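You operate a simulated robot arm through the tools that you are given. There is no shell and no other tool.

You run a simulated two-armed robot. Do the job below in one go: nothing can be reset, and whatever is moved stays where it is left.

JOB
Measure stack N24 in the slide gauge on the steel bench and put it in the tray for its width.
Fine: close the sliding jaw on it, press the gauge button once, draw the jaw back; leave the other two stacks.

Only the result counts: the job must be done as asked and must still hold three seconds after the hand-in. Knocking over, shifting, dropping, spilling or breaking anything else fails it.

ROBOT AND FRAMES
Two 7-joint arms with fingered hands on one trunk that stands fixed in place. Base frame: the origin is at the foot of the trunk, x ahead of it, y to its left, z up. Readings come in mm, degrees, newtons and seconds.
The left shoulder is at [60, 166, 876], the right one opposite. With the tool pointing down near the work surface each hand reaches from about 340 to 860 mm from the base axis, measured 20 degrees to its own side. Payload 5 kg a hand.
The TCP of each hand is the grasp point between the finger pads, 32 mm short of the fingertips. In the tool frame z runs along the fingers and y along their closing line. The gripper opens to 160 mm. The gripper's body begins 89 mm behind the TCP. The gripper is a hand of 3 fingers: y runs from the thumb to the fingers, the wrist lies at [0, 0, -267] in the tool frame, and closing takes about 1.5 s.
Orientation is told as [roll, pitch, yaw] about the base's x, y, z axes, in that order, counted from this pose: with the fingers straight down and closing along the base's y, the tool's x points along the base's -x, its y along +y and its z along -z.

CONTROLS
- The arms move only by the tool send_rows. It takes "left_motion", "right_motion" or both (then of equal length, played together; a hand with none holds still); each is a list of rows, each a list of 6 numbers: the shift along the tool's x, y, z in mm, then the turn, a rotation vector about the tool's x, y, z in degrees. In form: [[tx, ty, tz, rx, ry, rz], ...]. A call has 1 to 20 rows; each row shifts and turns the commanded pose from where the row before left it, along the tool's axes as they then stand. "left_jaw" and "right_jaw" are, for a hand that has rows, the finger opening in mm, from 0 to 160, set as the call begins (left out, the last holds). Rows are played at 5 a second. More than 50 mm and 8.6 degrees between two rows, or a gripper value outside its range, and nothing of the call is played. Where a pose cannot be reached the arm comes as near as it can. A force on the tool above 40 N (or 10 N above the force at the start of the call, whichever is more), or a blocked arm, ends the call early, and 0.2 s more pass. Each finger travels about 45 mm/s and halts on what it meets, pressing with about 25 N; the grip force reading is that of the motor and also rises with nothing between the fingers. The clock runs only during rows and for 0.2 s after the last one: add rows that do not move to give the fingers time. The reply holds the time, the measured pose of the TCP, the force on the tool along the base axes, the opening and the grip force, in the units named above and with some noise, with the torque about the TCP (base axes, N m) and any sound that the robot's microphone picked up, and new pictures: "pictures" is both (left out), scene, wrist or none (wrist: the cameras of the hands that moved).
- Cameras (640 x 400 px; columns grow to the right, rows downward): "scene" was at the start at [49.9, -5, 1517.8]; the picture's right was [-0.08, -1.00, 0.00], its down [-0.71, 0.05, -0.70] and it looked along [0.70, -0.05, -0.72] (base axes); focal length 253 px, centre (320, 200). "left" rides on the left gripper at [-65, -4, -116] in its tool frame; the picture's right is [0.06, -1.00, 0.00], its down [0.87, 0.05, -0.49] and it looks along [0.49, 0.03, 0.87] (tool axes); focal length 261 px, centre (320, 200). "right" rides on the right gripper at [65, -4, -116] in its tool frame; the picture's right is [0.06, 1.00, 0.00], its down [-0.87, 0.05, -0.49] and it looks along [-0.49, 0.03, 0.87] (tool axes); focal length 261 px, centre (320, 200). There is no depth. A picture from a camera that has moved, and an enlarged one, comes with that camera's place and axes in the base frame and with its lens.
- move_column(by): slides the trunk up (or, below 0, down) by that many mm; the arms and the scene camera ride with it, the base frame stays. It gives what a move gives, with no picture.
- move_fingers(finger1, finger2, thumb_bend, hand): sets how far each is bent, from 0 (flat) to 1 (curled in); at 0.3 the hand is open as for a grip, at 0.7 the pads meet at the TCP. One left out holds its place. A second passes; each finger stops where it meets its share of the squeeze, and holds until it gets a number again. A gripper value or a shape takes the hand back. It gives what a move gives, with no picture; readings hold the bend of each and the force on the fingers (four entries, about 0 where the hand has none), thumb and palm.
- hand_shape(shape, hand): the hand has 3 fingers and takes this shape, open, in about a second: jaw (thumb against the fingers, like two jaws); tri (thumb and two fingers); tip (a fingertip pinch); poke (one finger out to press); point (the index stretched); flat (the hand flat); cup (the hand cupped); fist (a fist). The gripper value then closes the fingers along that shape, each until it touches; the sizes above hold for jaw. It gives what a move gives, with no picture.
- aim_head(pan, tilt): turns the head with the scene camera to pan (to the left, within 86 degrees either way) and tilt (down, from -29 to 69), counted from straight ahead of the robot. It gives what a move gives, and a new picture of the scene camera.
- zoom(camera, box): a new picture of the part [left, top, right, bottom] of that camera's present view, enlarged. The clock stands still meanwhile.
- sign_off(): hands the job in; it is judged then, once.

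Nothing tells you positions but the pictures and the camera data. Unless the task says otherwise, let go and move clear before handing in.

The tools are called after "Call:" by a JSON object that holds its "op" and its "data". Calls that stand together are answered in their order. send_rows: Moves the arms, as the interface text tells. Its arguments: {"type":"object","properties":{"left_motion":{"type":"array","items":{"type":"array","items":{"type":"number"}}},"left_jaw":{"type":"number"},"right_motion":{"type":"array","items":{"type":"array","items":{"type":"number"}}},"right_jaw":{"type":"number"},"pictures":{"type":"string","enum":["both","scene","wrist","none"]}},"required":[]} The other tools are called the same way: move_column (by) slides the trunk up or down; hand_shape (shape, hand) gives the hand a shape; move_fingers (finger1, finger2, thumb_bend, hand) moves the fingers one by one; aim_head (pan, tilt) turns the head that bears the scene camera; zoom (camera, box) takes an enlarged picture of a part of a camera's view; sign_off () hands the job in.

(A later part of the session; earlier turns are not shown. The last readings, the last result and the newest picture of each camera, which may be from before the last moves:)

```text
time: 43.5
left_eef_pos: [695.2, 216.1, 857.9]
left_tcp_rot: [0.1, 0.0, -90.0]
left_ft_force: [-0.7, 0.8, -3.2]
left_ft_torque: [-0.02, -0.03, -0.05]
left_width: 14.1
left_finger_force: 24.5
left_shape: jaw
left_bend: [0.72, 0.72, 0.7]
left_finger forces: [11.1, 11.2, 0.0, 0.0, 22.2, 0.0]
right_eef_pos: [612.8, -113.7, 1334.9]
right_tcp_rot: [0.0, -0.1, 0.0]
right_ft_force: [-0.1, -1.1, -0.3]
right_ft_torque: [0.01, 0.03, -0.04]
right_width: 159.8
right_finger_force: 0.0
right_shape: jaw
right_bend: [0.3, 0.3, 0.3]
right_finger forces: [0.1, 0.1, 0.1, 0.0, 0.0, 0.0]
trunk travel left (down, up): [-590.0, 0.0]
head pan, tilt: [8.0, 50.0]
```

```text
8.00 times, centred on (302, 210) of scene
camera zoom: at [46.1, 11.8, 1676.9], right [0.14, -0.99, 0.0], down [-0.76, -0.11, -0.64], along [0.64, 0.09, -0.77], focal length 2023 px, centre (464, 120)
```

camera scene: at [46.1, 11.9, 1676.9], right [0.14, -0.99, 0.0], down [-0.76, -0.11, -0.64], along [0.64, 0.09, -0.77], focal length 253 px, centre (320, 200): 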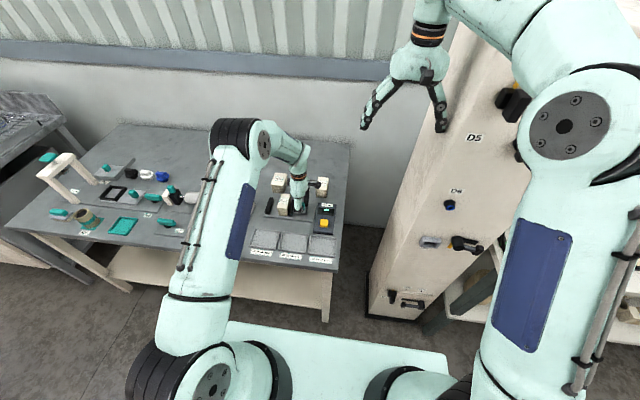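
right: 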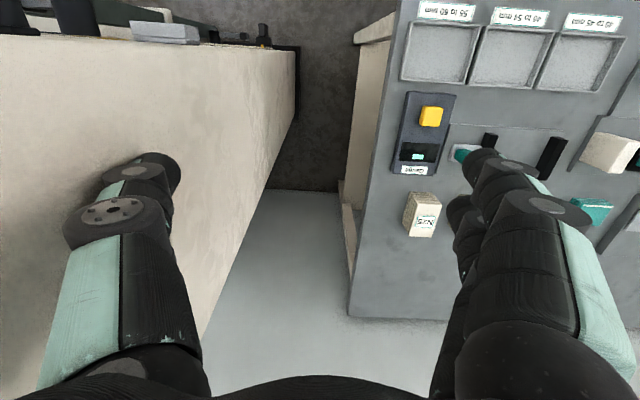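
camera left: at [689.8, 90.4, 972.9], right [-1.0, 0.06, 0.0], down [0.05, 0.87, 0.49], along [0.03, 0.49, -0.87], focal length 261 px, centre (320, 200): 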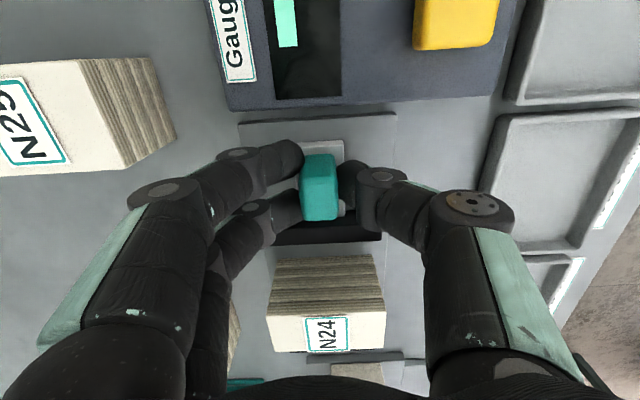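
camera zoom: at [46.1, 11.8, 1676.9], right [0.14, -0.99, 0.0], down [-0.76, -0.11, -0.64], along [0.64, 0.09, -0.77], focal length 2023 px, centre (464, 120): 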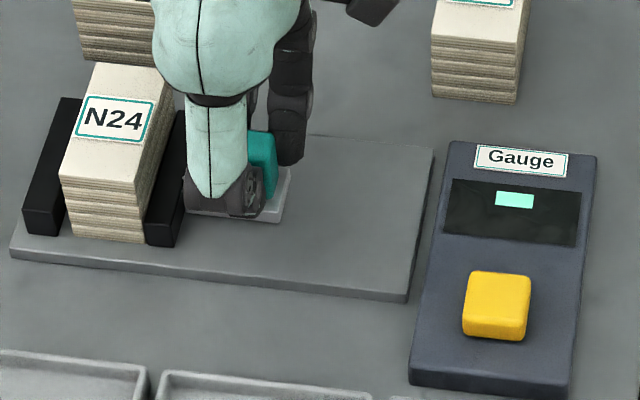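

N24 is only a few millimetres from the fixed jaw. I will close the rest in small steps, watching the force.

Call:
{"op": "send_rows", "data": {"left_motion": [[2, 0, 0, 0, 0, 0], [2, 0, 0, 0, 0, 0], [2, 0, 0, 0, 0, 0], [0, 0, 0, 0, 0, 0]], "left_jaw": 5, "pictures": "none"}}

Call:
{"op": "send_rows", "data": {"left_motion": [[1.5, 0, 0, 0, 0, 0], [0, 0, 0, 0, 0, 0]], "left_jaw": 5, "pictures": "none"}}

Call:
{"op": "zoom", "data": {"camera": "scene", "box": [262, 185, 342, 235]}}

```text
time: 44.5
left_eef_pos: [694.5, 221.8, 857.8]
left_tcp_rot: [0.1, -0.1, -90.0]
left_ft_force: [0.2, -1.4, -0.8]
left_ft_torque: [-0.01, -0.02, -0.06]
left_width: 14.5
left_finger_force: 24.9
left_shape: jaw
left_bend: [0.72, 0.72, 0.7]
left_finger forces: [11.3, 11.3, 0.0, 0.0, 22.3, 0.0]
right_eef_pos: [613.4, -114.0, 1335.8]
right_tcp_rot: [0.1, 0.0, 0.0]
right_ft_force: [-1.7, -0.6, -0.3]
right_ft_torque: [0.0, -0.01, 0.0]
right_width: 159.9
right_finger_force: 0.1
right_shape: jaw
right_bend: [0.3, 0.3, 0.3]
right_finger forces: [0.1, 0.0, 0.1, 0.0, 0.0, 0.0]
trunk travel left (down, up): [-590.0, 0.0]
head pan, tilt: [8.0, 50.0]
```

```text
time: 45.1
left_eef_pos: [694.5, 223.9, 857.5]
left_tcp_rot: [0.2, -0.1, -90.1]
left_ft_force: [0.8, -1.1, -2.6]
left_ft_torque: [0.02, -0.05, 0.03]
left_width: 14.5
left_finger_force: 24.7
left_shape: jaw
left_bend: [0.72, 0.72, 0.7]
left_finger forces: [11.6, 11.5, 0.0, 0.0, 21.9, 0.1]
right_eef_pos: [613.0, -113.5, 1335.0]
right_tcp_rot: [0.0, 0.0, -0.1]
right_ft_force: [0.3, -0.1, 0.1]
right_ft_torque: [0.02, 0.05, -0.02]
right_width: 160.0
right_finger_force: 0.0
right_shape: jaw
right_bend: [0.3, 0.3, 0.3]
right_finger forces: [0.0, 0.0, 0.1, 0.1, 0.1, 0.0]
trunk travel left (down, up): [-590.0, 0.0]
head pan, tilt: [8.0, 50.0]
```

```text
8.00 times, centred on (302, 210) of scene
camera zoom: at [46.1, 11.7, 1676.9], right [0.14, -0.99, 0.0], down [-0.76, -0.11, -0.64], along [0.64, 0.09, -0.77], focal length 2023 px, centre (464, 120)
```

zoom: 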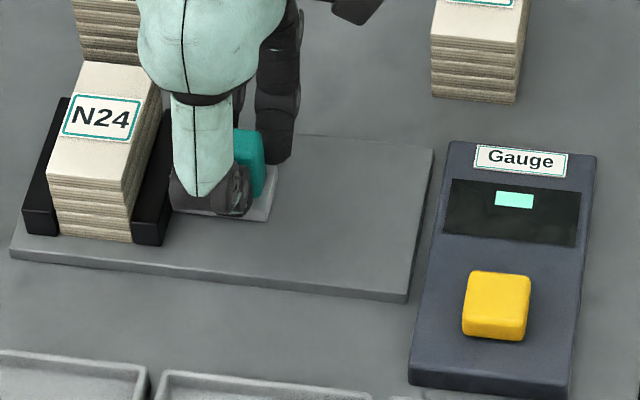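

The gap is almost gone; I continue in 1 mm steps until the force rises.

Call:
{"op": "send_rows", "data": {"left_motion": [[1, 0, 0, 0, 0, 0], [0, 0, 0, 0, 0, 0]], "left_jaw": 5, "pictures": "none"}}

Call:
{"op": "send_rows", "data": {"left_motion": [[1, 0, 0, 0, 0, 0], [0, 0, 0, 0, 0, 0]], "left_jaw": 5, "pictures": "none"}}

```text
time: 45.7
left_eef_pos: [694.5, 223.2, 858.9]
left_tcp_rot: [0.1, -0.1, -90.1]
left_ft_force: [2.4, -2.6, -3.4]
left_ft_torque: [-0.08, -0.09, 0.02]
left_width: 14.5
left_finger_force: 25.2
left_shape: jaw
left_bend: [0.72, 0.72, 0.7]
left_finger forces: [11.9, 11.3, 0.0, 0.0, 21.6, 0.0]
right_eef_pos: [615.6, -114.6, 1335.3]
right_tcp_rot: [0.1, -0.1, 0.0]
right_ft_force: [0.8, -0.7, -0.8]
right_ft_torque: [0.0, 0.01, -0.01]
right_width: 159.8
right_finger_force: 0.1
right_shape: jaw
right_bend: [0.3, 0.3, 0.3]
right_finger forces: [0.0, 0.0, 0.0, 0.0, 0.0, 0.0]
trunk travel left (down, up): [-590.0, 0.0]
head pan, tilt: [8.0, 50.0]
```

```text
time: 46.3
left_eef_pos: [693.6, 224.6, 858.3]
left_tcp_rot: [0.1, -0.1, -90.1]
left_ft_force: [0.6, -7.1, -3.4]
left_ft_torque: [-0.13, -0.04, -0.01]
left_width: 14.5
left_finger_force: 24.5
left_shape: jaw
left_bend: [0.72, 0.72, 0.7]
left_finger forces: [12.0, 10.5, 0.0, 0.1, 21.8, 0.0]
right_eef_pos: [613.2, -114.4, 1336.6]
right_tcp_rot: [0.0, 0.1, 0.0]
right_ft_force: [0.9, 0.7, -0.4]
right_ft_torque: [0.01, 0.06, -0.01]
right_width: 159.8
right_finger_force: 0.0
right_shape: jaw
right_bend: [0.3, 0.3, 0.3]
right_finger forces: [0.1, 0.0, 0.0, 0.0, 0.0, 0.1]
trunk travel left (down, up): [-590.0, 0.0]
head pan, tilt: [8.0, 50.0]
```

The force on the jaw has risen to 7 N – it is meeting N24 against the fixed jaw. One more millimetre for a firm closure, then I look closely.

Call:
{"op": "send_rows", "data": {"left_motion": [[1, 0, 0, 0, 0, 0], [0, 0, 0, 0, 0, 0]], "left_jaw": 5, "pictures": "wrist"}}

Call:
{"op": "zoom", "data": {"camera": "scene", "box": [262, 190, 322, 228]}}

Call:
{"op": "zoom", "data": {"camera": "scene", "box": [310, 195, 345, 235]}}

```text
time: 46.9
left_eef_pos: [692.9, 224.0, 857.5]
left_tcp_rot: [0.0, -0.1, -90.1]
left_ft_force: [0.0, -13.0, -4.1]
left_ft_torque: [-0.21, -0.05, 0.02]
left_width: 14.4
left_finger_force: 25.1
left_shape: jaw
left_bend: [0.72, 0.72, 0.7]
left_finger forces: [12.3, 9.8, 0.0, 0.0, 22.1, 0.0]
right_eef_pos: [613.2, -115.0, 1335.1]
right_tcp_rot: [0.0, 0.0, 0.0]
right_ft_force: [0.5, 0.0, -0.2]
right_ft_torque: [0.02, 0.02, 0.0]
right_width: 159.9
right_finger_force: 0.1
right_shape: jaw
right_bend: [0.3, 0.3, 0.3]
right_finger forces: [0.0, 0.1, 0.1, 0.1, 0.1, 0.0]
trunk travel left (down, up): [-590.0, 0.0]
head pan, tilt: [8.0, 50.0]
camera left: at [689.8, 159.1, 973.0], right [-1.0, 0.06, 0.0], down [0.06, 0.87, 0.49], along [0.03, 0.49, -0.87], focal length 261 px, centre (320, 200)
```

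left: 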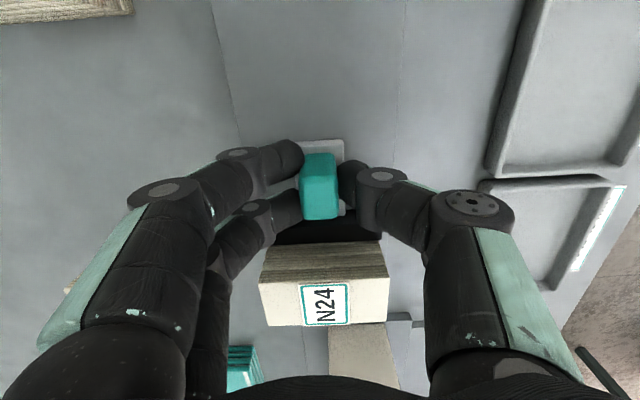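

```text
10.53 times, centred on (292, 209) of scene
camera zoom: at [46.2, 10.6, 1676.9], right [0.14, -0.99, 0.0], down [-0.76, -0.11, -0.64], along [0.64, 0.09, -0.77], focal length 2662 px, centre (615, 105)
```

zoom: 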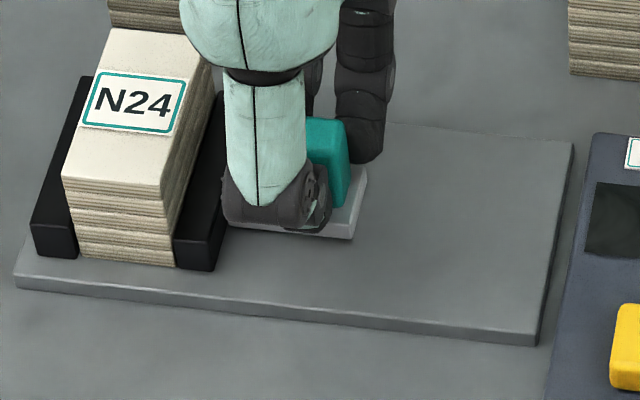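

```text
10.00 times, centred on (328, 215) of scene
camera zoom: at [46.2, 10.6, 1676.9], right [0.14, -0.99, 0.0], down [-0.76, -0.11, -0.64], along [0.64, 0.09, -0.77], focal length 2529 px, centre (245, 50)
```

zoom: 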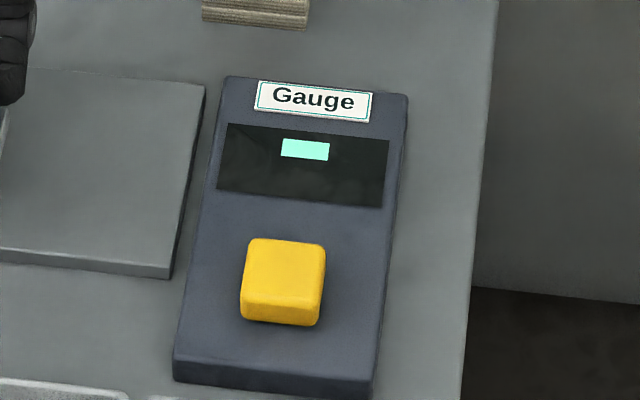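

N24 is clamped between the jaws with about 13 N. While the left hand holds the knob, I will prepare the right hand to press the button with one finger.

Call:
{"op": "hand_shape", "data": {"shape": "poke", "hand": "right"}}

Call:
{"op": "zoom", "data": {"camera": "right", "box": [0, 0, 640, 400]}}

Call:
{"op": "zoom", "data": {"camera": "scene", "box": [330, 0, 480, 140]}}

```text
time: 47.8
left_eef_pos: [694.0, 223.5, 858.3]
left_tcp_rot: [0.1, -0.1, -90.1]
left_ft_force: [-0.1, -16.9, -7.0]
left_ft_torque: [-0.29, -0.03, 0.01]
left_width: 14.4
left_finger_force: 25.2
left_shape: jaw
left_bend: [0.72, 0.72, 0.7]
left_finger forces: [12.3, 9.4, 0.0, 0.1, 22.3, 0.0]
right_eef_pos: [614.0, -115.5, 1335.6]
right_tcp_rot: [0.1, 0.0, 0.1]
right_ft_force: [0.4, -0.4, 0.5]
right_ft_torque: [-0.01, 0.01, 0.02]
right_width: 0.2
right_finger_force: 0.0
right_shape: poke
right_bend: [1.0, 1.0, 0.46]
right_finger forces: [0.1, 0.1, 0.0, 0.1, 0.0, 0.0]
trunk travel left (down, up): [-590.0, 0.0]
head pan, tilt: [8.0, 50.0]
```

```text
1.00 times, centred on (320, 200) of right (not enlarged: the box is as wide or as high as the picture)
camera zoom: at [549.8, -118.8, 1451.8], right [-0.06, 1.0, 0.0], down [0.87, 0.05, 0.49], along [0.49, 0.03, -0.87], focal length 261 px, centre (320, 200)
```

zoom: 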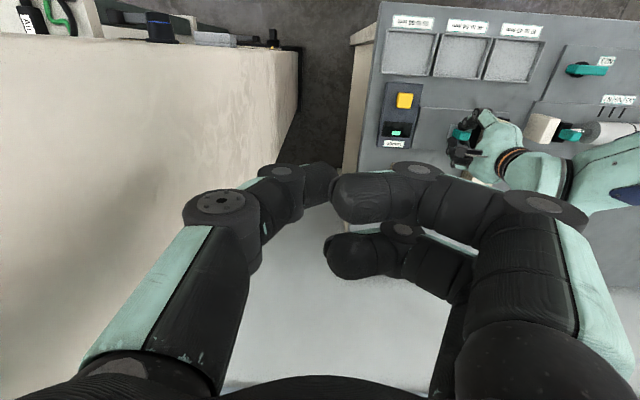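

```text
2.86 times, centred on (405, 70) of scene
camera zoom: at [46.3, 10.2, 1676.9], right [0.14, -0.99, 0.0], down [-0.76, -0.11, -0.64], along [0.64, 0.09, -0.77], focal length 722 px, centre (77, 571)
```

zoom: 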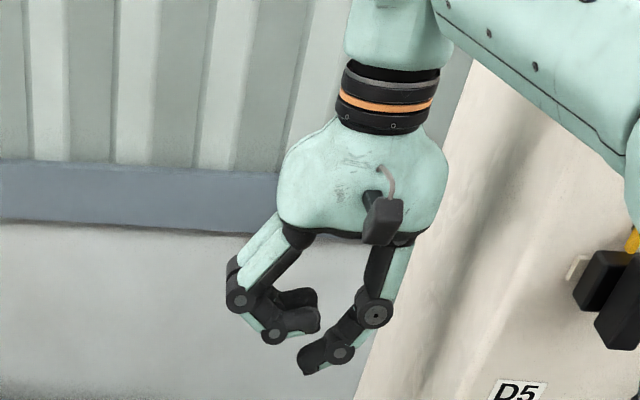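

In the poke shape the thumb tip ends on the hand's axis, about 32 mm beyond the TCP. I will bring the right hand down and leftwards, away from the cabinet, and turn it so that its body lies along x, clear of the left hand.

Call:
{"op": "send_rows", "data": {"right_motion": [[0, 35, 30, 0, 0, 0], [0, 35, 35, 0, 0, 0], [0, 35, 35, 0, 0, 0], [0, 35, 30, 0, 0, 0], [0, 0, 0, 0, 0, -8.18], [0, 0, 0, 0, 0, -8.18], [0, 0, 0, 0, 0, -8.18], [0, 0, 0, 0, 0, -8.18], [0, 0, 0, 0, 0, -8.18], [0, 0, 0, 0, 0, -8.18], [0, 0, 0, 0, 0, -8.18], [0, 0, 0, 0, 0, -8.18], [0, 0, 0, 0, 0, -8.18], [0, 0, 0, 0, 0, -8.18], [0, 0, 0, 0, 0, -8.18], [0, 0, 0, 0, 0, 0]], "pictures": "both"}}

```text
time: 51.2
left_eef_pos: [694.5, 225.2, 858.3]
left_tcp_rot: [0.2, 0.1, -90.1]
left_ft_force: [-0.6, -19.2, -5.2]
left_ft_torque: [-0.39, -0.02, 0.04]
left_width: 14.4
left_finger_force: 24.8
left_shape: jaw
left_bend: [0.72, 0.72, 0.7]
left_finger forces: [12.2, 9.2, 0.0, 0.1, 22.6, 0.1]
right_eef_pos: [613.1, 24.0, 1204.5]
right_tcp_rot: [0.0, -0.1, 90.1]
right_ft_force: [0.0, 0.3, 0.2]
right_ft_torque: [-0.02, 0.0, -0.01]
right_width: 0.0
right_finger_force: 0.0
right_shape: poke
right_bend: [1.0, 1.0, 0.46]
right_finger forces: [0.1, 0.1, 0.0, 0.1, 0.0, 0.1]
trunk travel left (down, up): [-590.0, 0.0]
head pan, tilt: [8.0, 50.0]
camera scene: at [46.3, 9.7, 1676.9], right [0.14, -0.99, 0.0], down [-0.76, -0.11, -0.64], along [0.64, 0.09, -0.77], focal length 253 px, centre (320, 200)
camera right: at [619.2, -40.1, 1321.7], right [-1.0, -0.06, 0.0], down [-0.06, 0.87, 0.49], along [-0.03, 0.49, -0.87], focal length 261 px, centre (320, 200)
```

scene: 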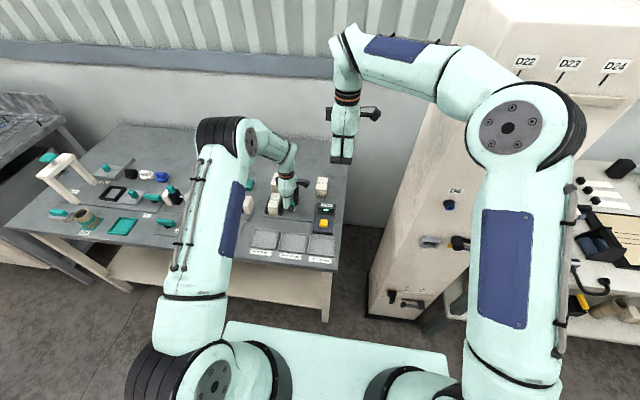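
right: 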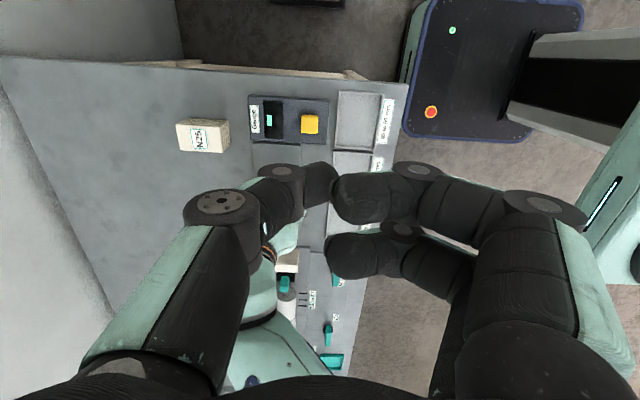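

The right hand is turned and free. I will zoom in on the button to fix its position.

Call:
{"op": "zoom", "data": {"camera": "right", "box": [240, 80, 360, 155]}}

```text
5.33 times, centred on (300, 118) of right
camera zoom: at [619.2, -40.1, 1321.7], right [-1.0, -0.06, 0.0], down [-0.06, 0.87, 0.49], along [-0.03, 0.49, -0.87], focal length 1390 px, centre (427, 640)
```

zoom: 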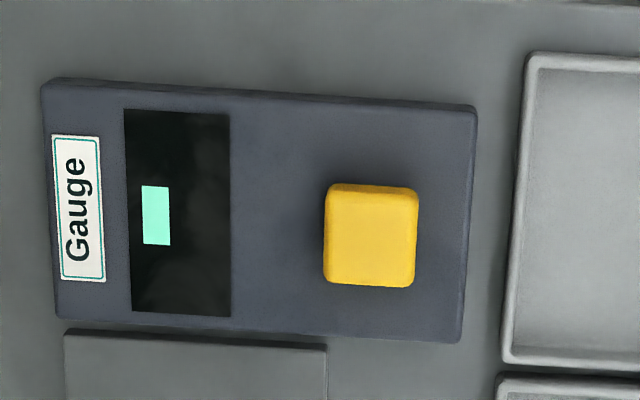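

The button top is centred near (634, 77). I will bring the poking tip above it.

Call:
{"op": "send_rows", "data": {"right_motion": [[-18, -7, 30, 0, 0, 0], [-18, -7, 35, 0, 0, 0], [-17, -7, 35, 0, 0, 0], [0, 0, 45, 0, 0, 0], [0, 0, 45, 0, 0, 0], [0, 0, 45, 0, 0, 0], [0, 0, 30, 0, 0, 0], [0, 0, 0, 0, 0, 0]], "pictures": "both"}}

Call:
{"op": "zoom", "data": {"camera": "scene", "box": [282, 165, 362, 235]}}

Call:
{"op": "zoom", "data": {"camera": "right", "box": [200, 60, 440, 210]}}

```text
time: 53.0
left_eef_pos: [694.2, 224.8, 857.7]
left_tcp_rot: [0.1, 0.0, -90.2]
left_ft_force: [-0.9, -19.9, -4.8]
left_ft_torque: [-0.4, 0.0, 0.03]
left_width: 14.1
left_finger_force: 25.4
left_shape: jaw
left_bend: [0.72, 0.72, 0.7]
left_finger forces: [12.0, 8.8, 0.1, 0.1, 23.0, 0.0]
right_eef_pos: [634.9, 78.5, 939.0]
right_tcp_rot: [0.0, -0.1, 89.9]
right_ft_force: [-0.4, 0.1, -0.1]
right_ft_torque: [-0.02, -0.02, -0.01]
right_width: 0.0
right_finger_force: 0.1
right_shape: poke
right_bend: [1.0, 1.0, 0.46]
right_finger forces: [0.0, 0.0, 0.0, 0.1, 0.1, 0.0]
trunk travel left (down, up): [-590.0, 0.0]
head pan, tilt: [8.0, 50.0]
camera scene: at [46.3, 9.5, 1676.9], right [0.14, -0.99, 0.0], down [-0.76, -0.11, -0.64], along [0.64, 0.09, -0.77], focal length 253 px, centre (320, 200)
camera right: at [639.4, 13.2, 1055.4], right [-1.0, -0.06, 0.0], down [-0.05, 0.87, 0.49], along [-0.03, 0.49, -0.87], focal length 261 px, centre (320, 200)
```

scene: 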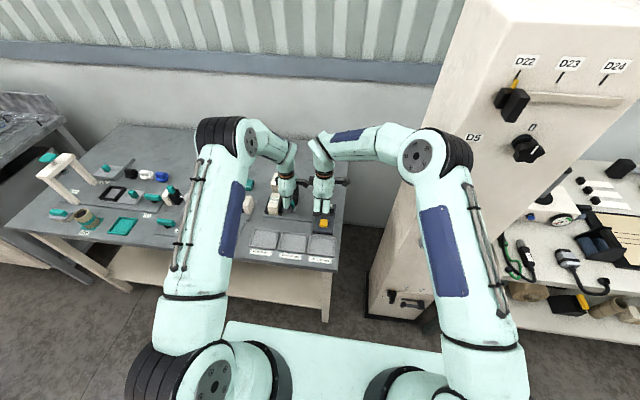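
right: 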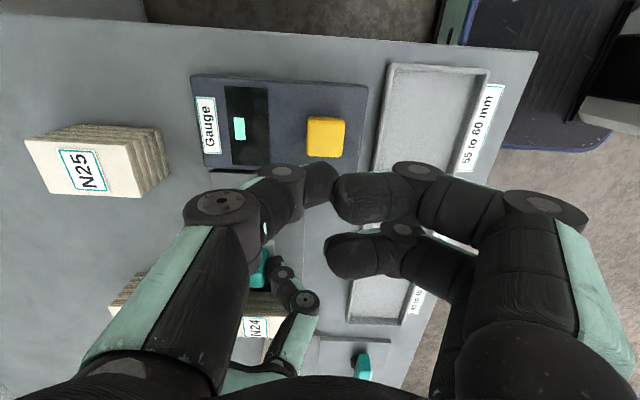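

```text
5.71 times, centred on (322, 200) of scene
camera zoom: at [46.3, 9.5, 1676.9], right [0.14, -0.99, 0.0], down [-0.76, -0.11, -0.64], along [0.64, 0.09, -0.77], focal length 1445 px, centre (309, 200)
```

zoom: 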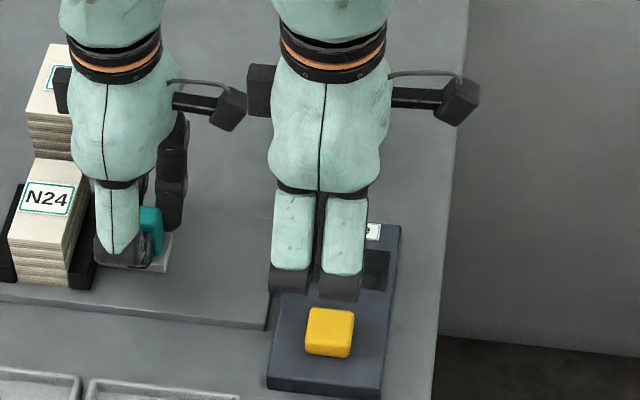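

```text
2.67 times, centred on (320, 135) of right
camera zoom: at [639.4, 13.2, 1055.4], right [-1.0, -0.06, 0.0], down [-0.05, 0.87, 0.49], along [-0.03, 0.49, -0.87], focal length 695 px, centre (320, 373)
```

zoom: 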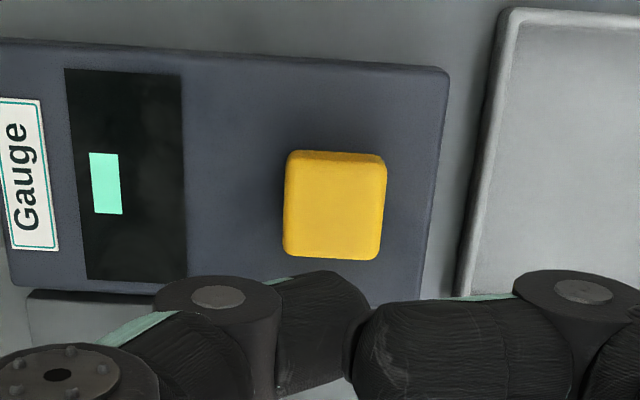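

The tip is over the button and the hands are apart, though their side boxes pass fairly near each other, so I will press slightly off-centre to the right (y≈73). Lowering to just above the button first.

Call:
{"op": "send_rows", "data": {"right_motion": [[5, -1, 15, 0, 0, 0], [0, 0, 20, 0, 0, 0], [0, 0, 18, 0, 0, 0], [0, 0, 0, 0, 0, 0]], "pictures": "both"}}

Call:
{"op": "zoom", "data": {"camera": "scene", "box": [292, 170, 352, 228]}}

Call:
{"op": "zoom", "data": {"camera": "right", "box": [200, 60, 440, 210]}}

```text
time: 54.0
left_eef_pos: [694.4, 224.2, 857.9]
left_tcp_rot: [0.2, 0.0, -90.1]
left_ft_force: [-0.7, -19.2, -5.4]
left_ft_torque: [-0.42, -0.01, 0.08]
left_width: 14.5
left_finger_force: 25.0
left_shape: jaw
left_bend: [0.72, 0.72, 0.7]
left_finger forces: [12.1, 8.9, 0.0, 0.1, 22.9, 0.1]
right_eef_pos: [635.3, 72.6, 886.4]
right_tcp_rot: [0.0, -0.1, 90.1]
right_ft_force: [-0.3, 0.1, 0.6]
right_ft_torque: [0.02, 0.0, 0.0]
right_width: 0.0
right_finger_force: 0.1
right_shape: poke
right_bend: [1.0, 1.0, 0.46]
right_finger forces: [0.0, 0.0, 0.1, 0.1, 0.1, 0.0]
trunk travel left (down, up): [-590.0, 0.0]
head pan, tilt: [8.0, 50.0]
camera scene: at [46.2, 9.3, 1676.9], right [0.14, -0.99, 0.0], down [-0.76, -0.11, -0.64], along [0.64, 0.09, -0.77], focal length 253 px, centre (320, 200)
camera right: at [640.7, 8.4, 1003.8], right [-1.0, -0.06, 0.0], down [-0.05, 0.87, 0.49], along [-0.03, 0.49, -0.87], focal length 261 px, centre (320, 200)
```

scene: 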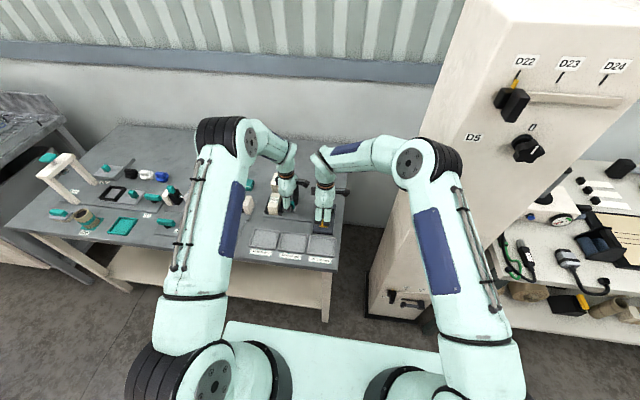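
right: 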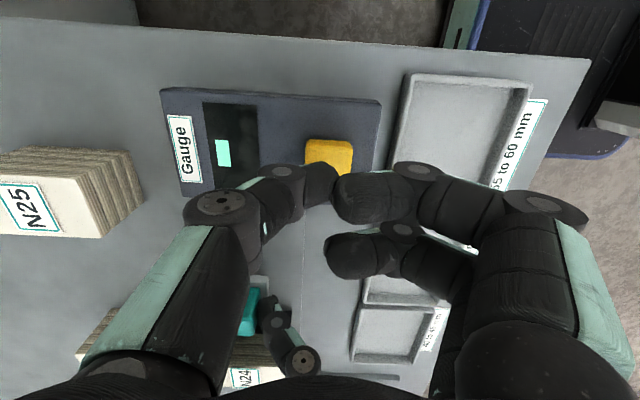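

```text
6.90 times, centred on (322, 199) of scene
camera zoom: at [46.2, 9.3, 1676.9], right [0.14, -0.99, 0.0], down [-0.76, -0.11, -0.64], along [0.64, 0.09, -0.77], focal length 1744 px, centre (306, 207)
```

zoom: 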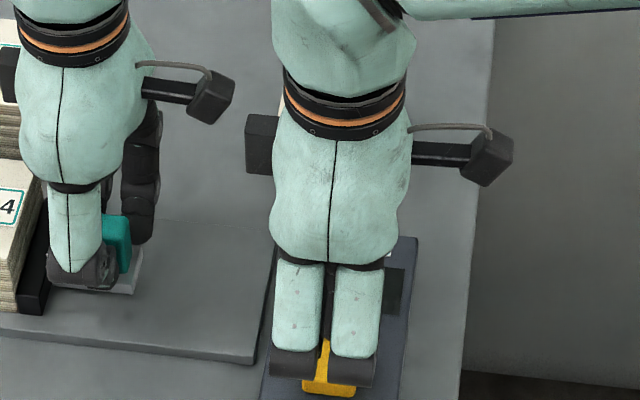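

```text
2.67 times, centred on (320, 135) of right
camera zoom: at [640.7, 8.4, 1003.8], right [-1.0, -0.06, 0.0], down [-0.05, 0.87, 0.49], along [-0.03, 0.49, -0.87], focal length 695 px, centre (320, 373)
```

zoom: 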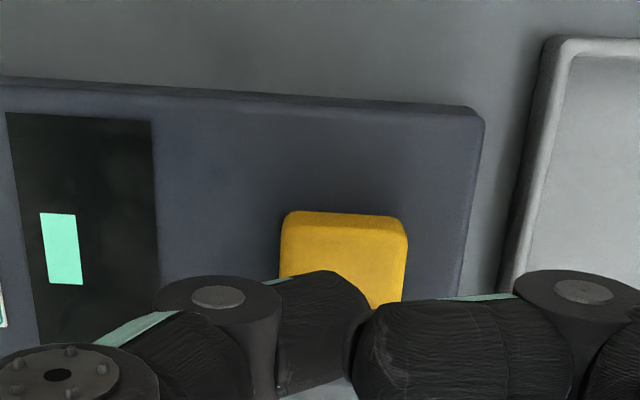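

The tip is right above the button. I lower it gently, watching for force and sound.

Call:
{"op": "send_rows", "data": {"right_motion": [[0, 0, 6, 0, 0, 0], [0, 0, 6, 0, 0, 0], [0, 0, 0, 0, 0, 0]], "pictures": "none"}}

Call:
{"op": "send_rows", "data": {"right_motion": [[0, 0, 3, 0, 0, 0], [0, 0, 0, 0, 0, 0]], "pictures": "none"}}

```text
time: 54.8
left_eef_pos: [695.1, 224.9, 857.2]
left_tcp_rot: [0.1, 0.0, -90.2]
left_ft_force: [-0.2, -19.3, -4.8]
left_ft_torque: [-0.4, -0.05, 0.05]
left_width: 14.3
left_finger_force: 24.6
left_shape: jaw
left_bend: [0.72, 0.72, 0.7]
left_finger forces: [12.2, 8.8, 0.1, 0.0, 22.8, 0.1]
right_eef_pos: [636.3, 72.8, 875.5]
right_tcp_rot: [0.1, -0.1, 90.0]
right_ft_force: [0.4, -0.4, 0.0]
right_ft_torque: [0.0, 0.03, 0.01]
right_width: 0.3
right_finger_force: 0.1
right_shape: poke
right_bend: [1.0, 1.0, 0.46]
right_finger forces: [0.1, 0.0, 0.0, 0.1, 0.0, 0.0]
trunk travel left (down, up): [-590.0, 0.0]
head pan, tilt: [8.0, 50.0]
```

```text
time: 55.4
left_eef_pos: [693.8, 223.6, 858.4]
left_tcp_rot: [0.1, 0.0, -90.2]
left_ft_force: [0.4, -19.7, -5.4]
left_ft_torque: [-0.42, -0.01, 0.06]
left_width: 14.1
left_finger_force: 24.5
left_shape: jaw
left_bend: [0.72, 0.72, 0.7]
left_finger forces: [12.2, 8.9, 0.0, 0.1, 22.6, 0.0]
right_eef_pos: [636.0, 72.7, 872.4]
right_tcp_rot: [0.0, -0.1, 90.1]
right_ft_force: [0.6, 0.5, 1.1]
right_ft_torque: [0.01, -0.03, 0.02]
right_width: 0.0
right_finger_force: 0.0
right_shape: poke
right_bend: [1.0, 1.0, 0.46]
right_finger forces: [0.0, 0.0, 0.1, 0.0, 0.5, 0.0]
trunk travel left (down, up): [-590.0, 0.0]
head pan, tilt: [8.0, 50.0]
```

A first faint touch shows. I press further in small steps.

Call:
{"op": "send_rows", "data": {"right_motion": [[0, 0, 2, 0, 0, 0], [0, 0, 0, 0, 0, 0]], "pictures": "none"}}

Call:
{"op": "zoom", "data": {"camera": "right", "box": [100, 60, 400, 210]}}

```text
time: 56.0
left_eef_pos: [695.0, 224.7, 858.3]
left_tcp_rot: [0.1, 0.0, -90.0]
left_ft_force: [-0.3, -18.6, -5.6]
left_ft_torque: [-0.42, -0.02, 0.05]
left_width: 14.1
left_finger_force: 25.1
left_shape: jaw
left_bend: [0.72, 0.72, 0.7]
left_finger forces: [12.2, 8.9, 0.0, 0.0, 22.6, 0.0]
right_eef_pos: [635.5, 73.5, 870.8]
right_tcp_rot: [0.0, -0.1, 90.1]
right_ft_force: [0.4, 0.0, 0.7]
right_ft_torque: [-0.03, -0.04, -0.02]
right_width: 0.0
right_finger_force: 0.1
right_shape: poke
right_bend: [1.0, 1.0, 0.46]
right_finger forces: [0.0, 0.0, 0.0, 0.1, 1.3, 0.0]
trunk travel left (down, up): [-590.0, 0.0]
head pan, tilt: [8.0, 50.0]
```

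```text
2.13 times, centred on (250, 135) of right
camera zoom: at [640.9, 8.3, 987.2], right [-1.0, -0.06, 0.0], down [-0.05, 0.87, 0.49], along [-0.03, 0.49, -0.87], focal length 556 px, centre (469, 339)
```

zoom: 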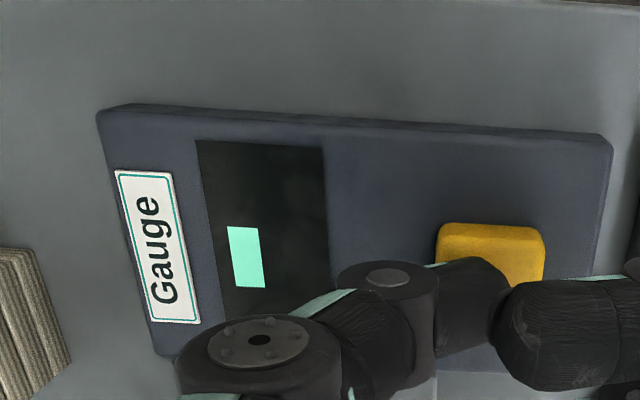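

The thumb feels 1.3 N from the button's spring. I keep pressing.

Call:
{"op": "send_rows", "data": {"right_motion": [[0, 0, 2, 0, 0, 0], [0, 0, 0, 0, 0, 0]], "pictures": "none"}}

Call:
{"op": "zoom", "data": {"camera": "right", "box": [100, 60, 400, 210]}}

```text
time: 56.6
left_eef_pos: [695.6, 225.2, 859.2]
left_tcp_rot: [0.1, 0.0, -90.2]
left_ft_force: [0.4, -18.1, -4.2]
left_ft_torque: [-0.38, -0.04, 0.05]
left_width: 14.2
left_finger_force: 25.1
left_shape: jaw
left_bend: [0.72, 0.72, 0.7]
left_finger forces: [12.2, 9.0, 0.1, 0.0, 22.4, 0.0]
right_eef_pos: [635.5, 74.1, 869.3]
right_tcp_rot: [0.0, -0.1, 90.1]
right_ft_force: [0.1, 0.4, 1.8]
right_ft_torque: [-0.02, 0.03, -0.02]
right_width: 0.1
right_finger_force: 0.1
right_shape: poke
right_bend: [1.0, 1.0, 0.46]
right_finger forces: [0.1, 0.0, 0.0, 0.0, 2.1, 0.0]
trunk travel left (down, up): [-590.0, 0.0]
head pan, tilt: [8.0, 50.0]
heard: click
```

```text
2.13 times, centred on (250, 135) of right
camera zoom: at [640.9, 8.5, 985.0], right [-1.0, -0.06, 0.0], down [-0.05, 0.87, 0.49], along [-0.03, 0.49, -0.87], focal length 556 px, centre (469, 339)
```

zoom: 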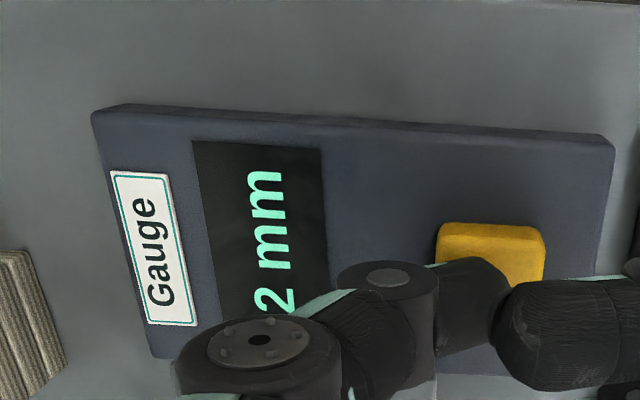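

A click, and the display shows "…2 mm". I lift the right hand off to read it fully.

Call:
{"op": "send_rows", "data": {"right_motion": [[0, 0, -10, 0, 0, 0], [0, 0, -20, 0, 0, 0], [0, 0, -30, 0, 0, 0], [0, 0, -40, 0, 0, 0], [0, 0, -40, 0, 0, 0], [0, 0, 0, 0, 0, 0]], "pictures": "wrist"}}

Call:
{"op": "zoom", "data": {"camera": "right", "box": [180, 60, 380, 185]}}

```text
time: 58.0
left_eef_pos: [693.4, 223.4, 858.2]
left_tcp_rot: [0.2, 0.0, -90.0]
left_ft_force: [-0.1, -18.8, -5.7]
left_ft_torque: [-0.36, -0.02, 0.01]
left_width: 14.1
left_finger_force: 25.2
left_shape: jaw
left_bend: [0.72, 0.72, 0.7]
left_finger forces: [12.2, 8.9, 0.0, 0.0, 22.3, 0.0]
right_eef_pos: [636.2, 74.4, 1007.6]
right_tcp_rot: [-0.1, -0.2, 90.0]
right_ft_force: [0.1, 0.7, 0.4]
right_ft_torque: [0.02, 0.01, -0.01]
right_width: 0.0
right_finger_force: 0.1
right_shape: poke
right_bend: [1.0, 1.0, 0.46]
right_finger forces: [0.0, 0.0, 0.1, 0.0, 0.0, 0.0]
trunk travel left (down, up): [-590.0, 0.0]
head pan, tilt: [8.0, 50.0]
camera right: at [641.2, 9.5, 1124.2], right [-1.0, -0.06, 0.0], down [-0.05, 0.87, 0.49], along [-0.03, 0.49, -0.87], focal length 261 px, centre (320, 200)
```

right: 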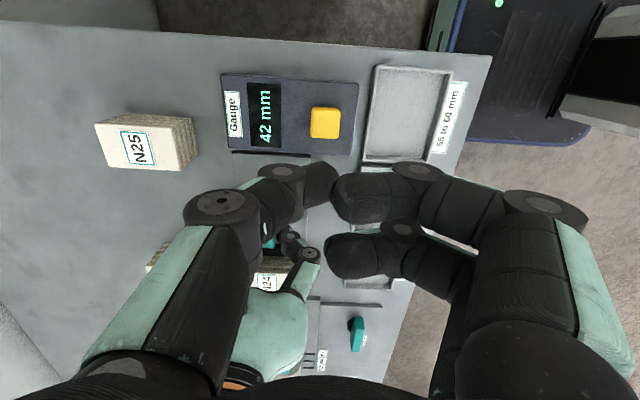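

```text
3.20 times, centred on (280, 122) of right
camera zoom: at [641.2, 9.5, 1124.2], right [-1.0, -0.06, 0.0], down [-0.05, 0.87, 0.49], along [-0.03, 0.49, -0.87], focal length 834 px, centre (448, 448)
```

zoom: 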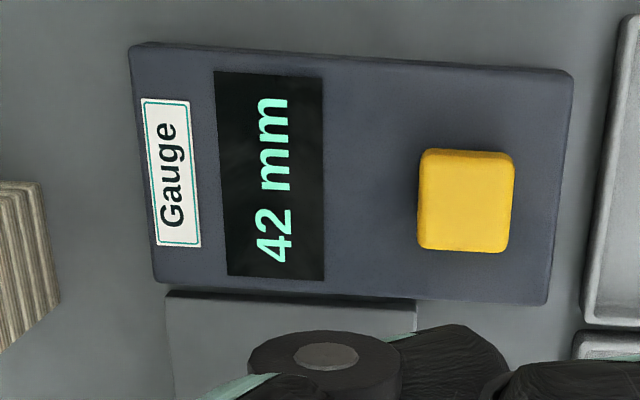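

The gauge reads 42 mm, so N24 belongs in the 40–45 mm tray. I move the right hand up and away, and then draw the jaw back with the left.

Call:
{"op": "send_rows", "data": {"right_motion": [[0, 0, -40, 0, 0, 0], [20, 0, -40, 0, 0, 0], [25, 0, -40, 0, 0, 0], [25, 5, -30, 0, 0, 0], [25, 5, -20, 0, 0, 0], [0, 0, 0, 0, 0, 0]], "pictures": "none"}}

Call:
{"op": "send_rows", "data": {"left_motion": [[-3, 0, 0, 0, 0, 0], [-5, 0, 0, 0, 0, 0], [-8, 0, 0, 0, 0, 0], [-8, 0, 0, 0, 0, 0], [-8, 0, 0, 0, 0, 0], [-8, 0, 0, 0, 0, 0], [-8, 0, 0, 0, 0, 0], [-8, 0, 0, 0, 0, 0], [-8, 0, 0, 0, 0, 0], [-5, 0, 0, 0, 0, 0], [0, 0, 0, 0, 0, 0]], "left_jaw": 5, "pictures": "both"}}

Call:
{"op": "zoom", "data": {"camera": "scene", "box": [252, 180, 342, 240]}}

```text
time: 59.4
left_eef_pos: [693.6, 225.3, 857.5]
left_tcp_rot: [0.1, 0.0, -90.2]
left_ft_force: [0.8, -17.1, -5.3]
left_ft_torque: [-0.27, -0.1, 0.06]
left_width: 13.9
left_finger_force: 25.7
left_shape: jaw
left_bend: [0.72, 0.72, 0.7]
left_finger forces: [12.4, 9.3, 0.0, 0.0, 22.3, 0.0]
right_eef_pos: [625.1, -21.8, 1179.0]
right_tcp_rot: [0.1, -0.1, 90.0]
right_ft_force: [0.0, -0.9, -0.2]
right_ft_torque: [-0.01, 0.01, -0.01]
right_width: 0.0
right_finger_force: 0.0
right_shape: poke
right_bend: [1.0, 1.0, 0.46]
right_finger forces: [0.1, 0.1, 0.1, 0.0, 0.1, 0.1]
trunk travel left (down, up): [-590.0, 0.0]
head pan, tilt: [8.0, 50.0]
```

```text
time: 61.8
left_eef_pos: [694.5, 157.0, 857.1]
left_tcp_rot: [0.1, 0.0, -90.0]
left_ft_force: [-1.1, 0.3, -0.5]
left_ft_torque: [0.02, 0.0, 0.01]
left_width: 13.8
left_finger_force: 24.6
left_shape: jaw
left_bend: [0.72, 0.72, 0.7]
left_finger forces: [11.8, 12.0, 0.1, 0.1, 23.5, 0.1]
right_eef_pos: [624.8, -20.3, 1178.7]
right_tcp_rot: [0.0, 0.0, 89.9]
right_ft_force: [0.3, 0.1, -0.2]
right_ft_torque: [0.04, 0.01, 0.02]
right_width: 0.2
right_finger_force: 0.0
right_shape: poke
right_bend: [1.0, 1.0, 0.46]
right_finger forces: [0.0, 0.1, 0.0, 0.0, 0.0, 0.1]
trunk travel left (down, up): [-590.0, 0.0]
head pan, tilt: [8.0, 50.0]
camera scene: at [45.8, 10.5, 1676.9], right [0.14, -0.99, 0.0], down [-0.76, -0.11, -0.64], along [0.64, 0.09, -0.77], focal length 253 px, centre (320, 200)
camera left: at [689.8, 92.2, 973.1], right [-1.0, 0.06, 0.0], down [0.05, 0.87, 0.49], along [0.03, 0.49, -0.87], focal length 261 px, centre (320, 200)
```

scene: 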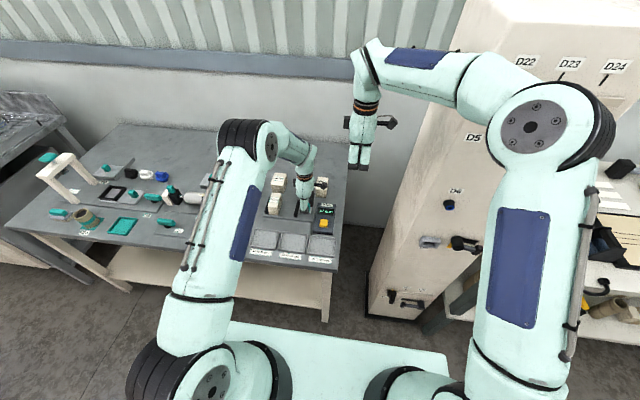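
left: 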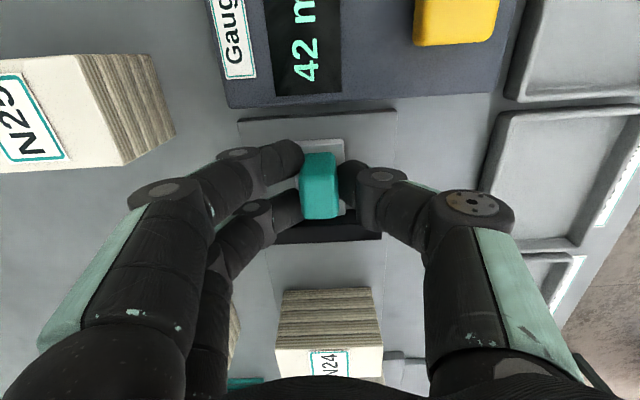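

```text
6.67 times, centred on (297, 210) of scene
camera zoom: at [45.8, 10.5, 1676.9], right [0.14, -0.99, 0.0], down [-0.76, -0.11, -0.64], along [0.64, 0.09, -0.77], focal length 1686 px, centre (473, 133)
```

zoom: 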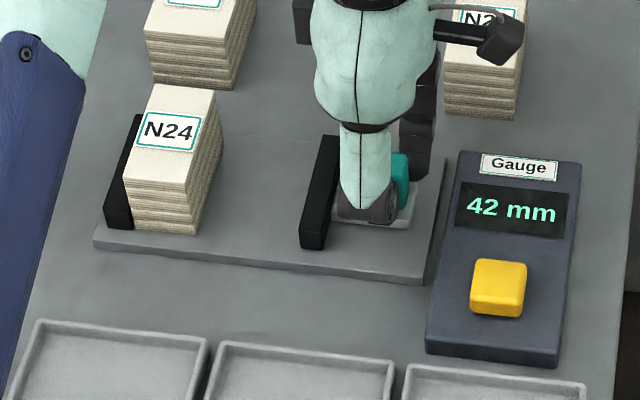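

The jaw is drawn back almost to its start. I take it the last 2 mm to where it was, then let go of the knob and lift.

Call:
{"op": "send_rows", "data": {"left_motion": [[-1, 0, 0, 0, 0, 0], [-1, 0, 0, 0, 0, 0], [0, 0, 0, 0, 0, 0]], "left_jaw": 5, "pictures": "none"}}

Call:
{"op": "send_rows", "data": {"left_motion": [[0, 0, 0, 0, 0, 0], [0, 0, 0, 0, 0, 0], [0, 0, 0, 0, 0, 0], [0, 0, 0, 0, 0, 0], [0, 0, 0, 0, 0, 0], [0, 0, 0, 0, 0, 0]], "left_jaw": 70, "pictures": "wrist"}}

```text
time: 62.6
left_eef_pos: [694.8, 155.9, 857.2]
left_tcp_rot: [0.2, 0.0, -90.1]
left_ft_force: [0.4, 4.6, -0.5]
left_ft_torque: [0.06, -0.02, 0.04]
left_width: 14.2
left_finger_force: 24.7
left_shape: jaw
left_bend: [0.72, 0.72, 0.7]
left_finger forces: [12.1, 13.0, 0.1, 0.0, 22.8, 0.0]
right_eef_pos: [625.8, -20.3, 1178.3]
right_tcp_rot: [-0.1, 0.0, 90.0]
right_ft_force: [0.0, 0.4, 0.7]
right_ft_torque: [-0.01, -0.01, -0.01]
right_width: 0.0
right_finger_force: 0.0
right_shape: poke
right_bend: [1.0, 1.0, 0.46]
right_finger forces: [0.1, 0.0, 0.1, 0.0, 0.1, 0.0]
trunk travel left (down, up): [-590.0, 0.0]
head pan, tilt: [8.0, 50.0]
```

```text
time: 64.0
left_eef_pos: [695.1, 155.5, 857.6]
left_tcp_rot: [0.0, -0.2, -90.0]
left_ft_force: [0.7, -0.2, 0.9]
left_ft_torque: [-0.01, 0.0, 0.01]
left_width: 69.3
left_finger_force: 0.2
left_shape: jaw
left_bend: [0.73, 0.73, 0.7]
left_finger forces: [0.0, 0.0, 0.0, 0.0, 0.0, 0.0]
right_eef_pos: [625.1, -20.4, 1178.6]
right_tcp_rot: [0.0, 0.0, 90.0]
right_ft_force: [0.3, -0.2, -0.6]
right_ft_torque: [-0.04, 0.04, 0.0]
right_width: 0.1
right_finger_force: 0.1
right_shape: poke
right_bend: [1.0, 1.0, 0.46]
right_finger forces: [0.1, 0.0, 0.0, 0.0, 0.0, 0.1]
trunk travel left (down, up): [-590.0, 0.0]
head pan, tilt: [8.0, 50.0]
camera left: at [689.4, 90.3, 973.1], right [-1.0, 0.06, 0.0], down [0.05, 0.87, 0.49], along [0.03, 0.49, -0.87], focal length 261 px, centre (320, 200)
```

left: 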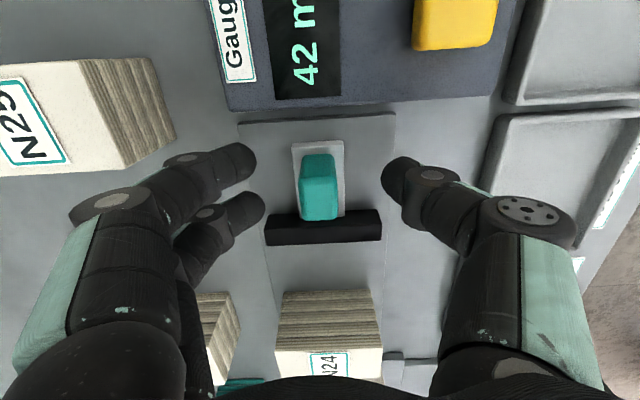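

The jaw is back at its stop and the knob is free. I lift the left hand and move over N24, which now stands against the fixed jaw near (694, 297).

Call:
{"op": "send_rows", "data": {"left_motion": [[0, 0, -15, 0, 0, 0], [0, 0, -30, 0, 0, 0], [0, 0, -40, 0, 0, 0], [0, 0, -30, 0, 0, 0], [20, 0, 0, 0, 0, 0], [40, 0, 0, 0, 0, 0], [40, 0, 0, 0, 0, 0], [37, 0, 0, 0, 0, 0], [0, 0, 0, 0, 0, 0]], "left_jaw": 116, "pictures": "wrist"}}

Call:
{"op": "zoom", "data": {"camera": "left", "box": [200, 60, 440, 210]}}

Call:
{"op": "zoom", "data": {"camera": "scene", "box": [252, 180, 342, 240]}}

```text
time: 66.0
left_eef_pos: [694.3, 291.6, 973.6]
left_tcp_rot: [0.1, 0.0, -90.1]
left_ft_force: [-0.6, -0.2, 0.6]
left_ft_torque: [0.03, -0.02, -0.02]
left_width: 115.7
left_finger_force: 0.1
left_shape: jaw
left_bend: [0.65, 0.65, 0.62]
left_finger forces: [0.0, 0.1, 0.1, 0.0, 0.1, 0.0]
right_eef_pos: [625.1, -22.1, 1178.4]
right_tcp_rot: [0.0, 0.0, 90.0]
right_ft_force: [-0.2, -0.2, -0.1]
right_ft_torque: [0.0, 0.01, -0.03]
right_width: 0.0
right_finger_force: 0.0
right_shape: poke
right_bend: [1.0, 1.0, 0.46]
right_finger forces: [0.0, 0.0, 0.0, 0.0, 0.0, 0.0]
trunk travel left (down, up): [-590.0, 0.0]
head pan, tilt: [8.0, 50.0]
camera left: at [689.2, 226.3, 1088.6], right [-1.0, 0.06, 0.0], down [0.05, 0.87, 0.49], along [0.03, 0.49, -0.87], focal length 261 px, centre (320, 200)
```

left: 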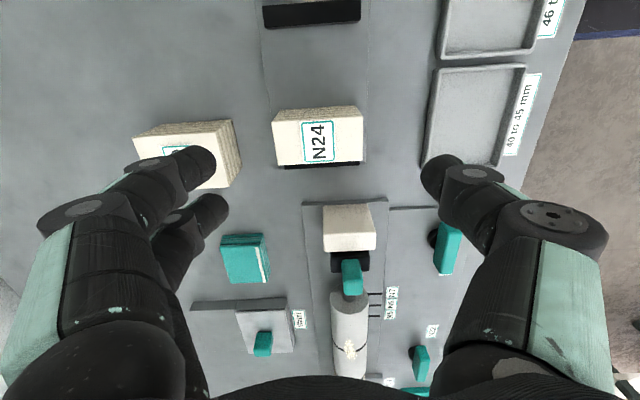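

```text
2.67 times, centred on (320, 135) of left
camera zoom: at [689.2, 226.3, 1088.6], right [-1.0, 0.06, 0.0], down [0.05, 0.87, 0.49], along [0.03, 0.49, -0.87], focal length 695 px, centre (320, 373)
```

zoom: 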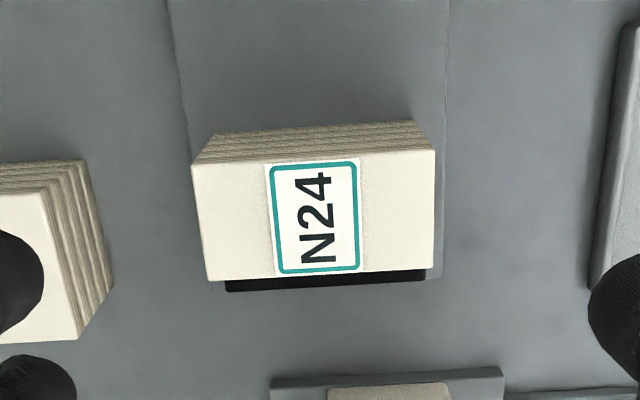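

```text
6.67 times, centred on (297, 210) of scene
camera zoom: at [45.9, 9.7, 1676.9], right [0.14, -0.99, 0.0], down [-0.76, -0.11, -0.64], along [0.64, 0.09, -0.77], focal length 1686 px, centre (473, 133)
```

zoom: 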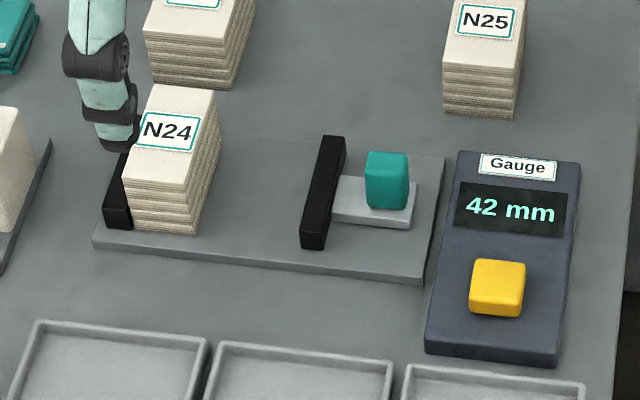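

N24 now sits at x 655–734, y 275–316. I descend over it with the fingers 100 mm apart, keeping the tips just above the jaw tops.

Call:
{"op": "send_rows", "data": {"left_motion": [[1, 0.5, 25, 0, 0, 0], [0, 0, 30, 0, 0, 0], [0, 0, 25, 0, 0, 0], [0, 0, 15, 0, 0, 0], [0, 0, 8, 0, 0, 0], [0, 0, 6, 0, 0, 0], [0, 0, 0, 0, 0, 0]], "left_jaw": 102, "pictures": "wrist"}}

Call:
{"op": "zoom", "data": {"camera": "scene", "box": [252, 180, 342, 240]}}

```text
time: 67.6
left_eef_pos: [694.0, 294.3, 863.3]
left_tcp_rot: [0.1, -0.1, -90.1]
left_ft_force: [-0.5, 0.7, -0.1]
left_ft_torque: [0.02, 0.01, 0.0]
left_width: 102.5
left_finger_force: 0.0
left_shape: jaw
left_bend: [0.7, 0.7, 0.68]
left_finger forces: [0.0, 0.0, 0.1, 0.0, 0.0, 0.1]
right_eef_pos: [625.2, -20.8, 1178.8]
right_tcp_rot: [0.0, -0.1, 90.0]
right_ft_force: [-0.7, 0.0, -0.6]
right_ft_torque: [0.0, -0.01, -0.01]
right_width: 0.0
right_finger_force: 0.1
right_shape: poke
right_bend: [1.0, 1.0, 0.46]
right_finger forces: [0.0, 0.1, 0.0, 0.1, 0.0, 0.0]
trunk travel left (down, up): [-590.0, 0.0]
head pan, tilt: [8.0, 50.0]
camera left: at [689.9, 228.2, 979.2], right [-1.0, 0.06, 0.0], down [0.05, 0.87, 0.49], along [0.03, 0.49, -0.87], focal length 261 px, centre (320, 200)
```

left: 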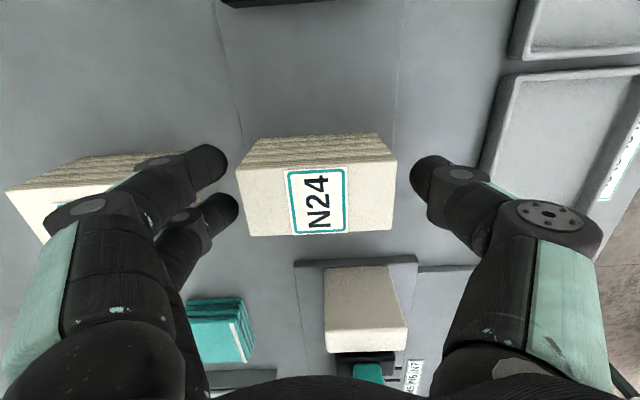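

```text
6.67 times, centred on (297, 210) of scene
camera zoom: at [45.7, 10.5, 1676.9], right [0.14, -0.99, 0.0], down [-0.76, -0.11, -0.64], along [0.64, 0.09, -0.77], focal length 1686 px, centre (473, 133)
```

zoom: 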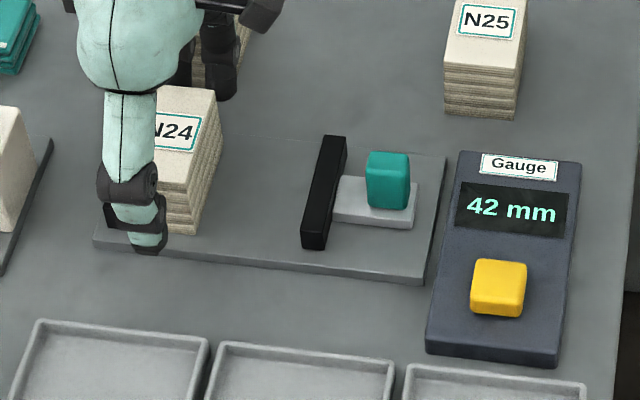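

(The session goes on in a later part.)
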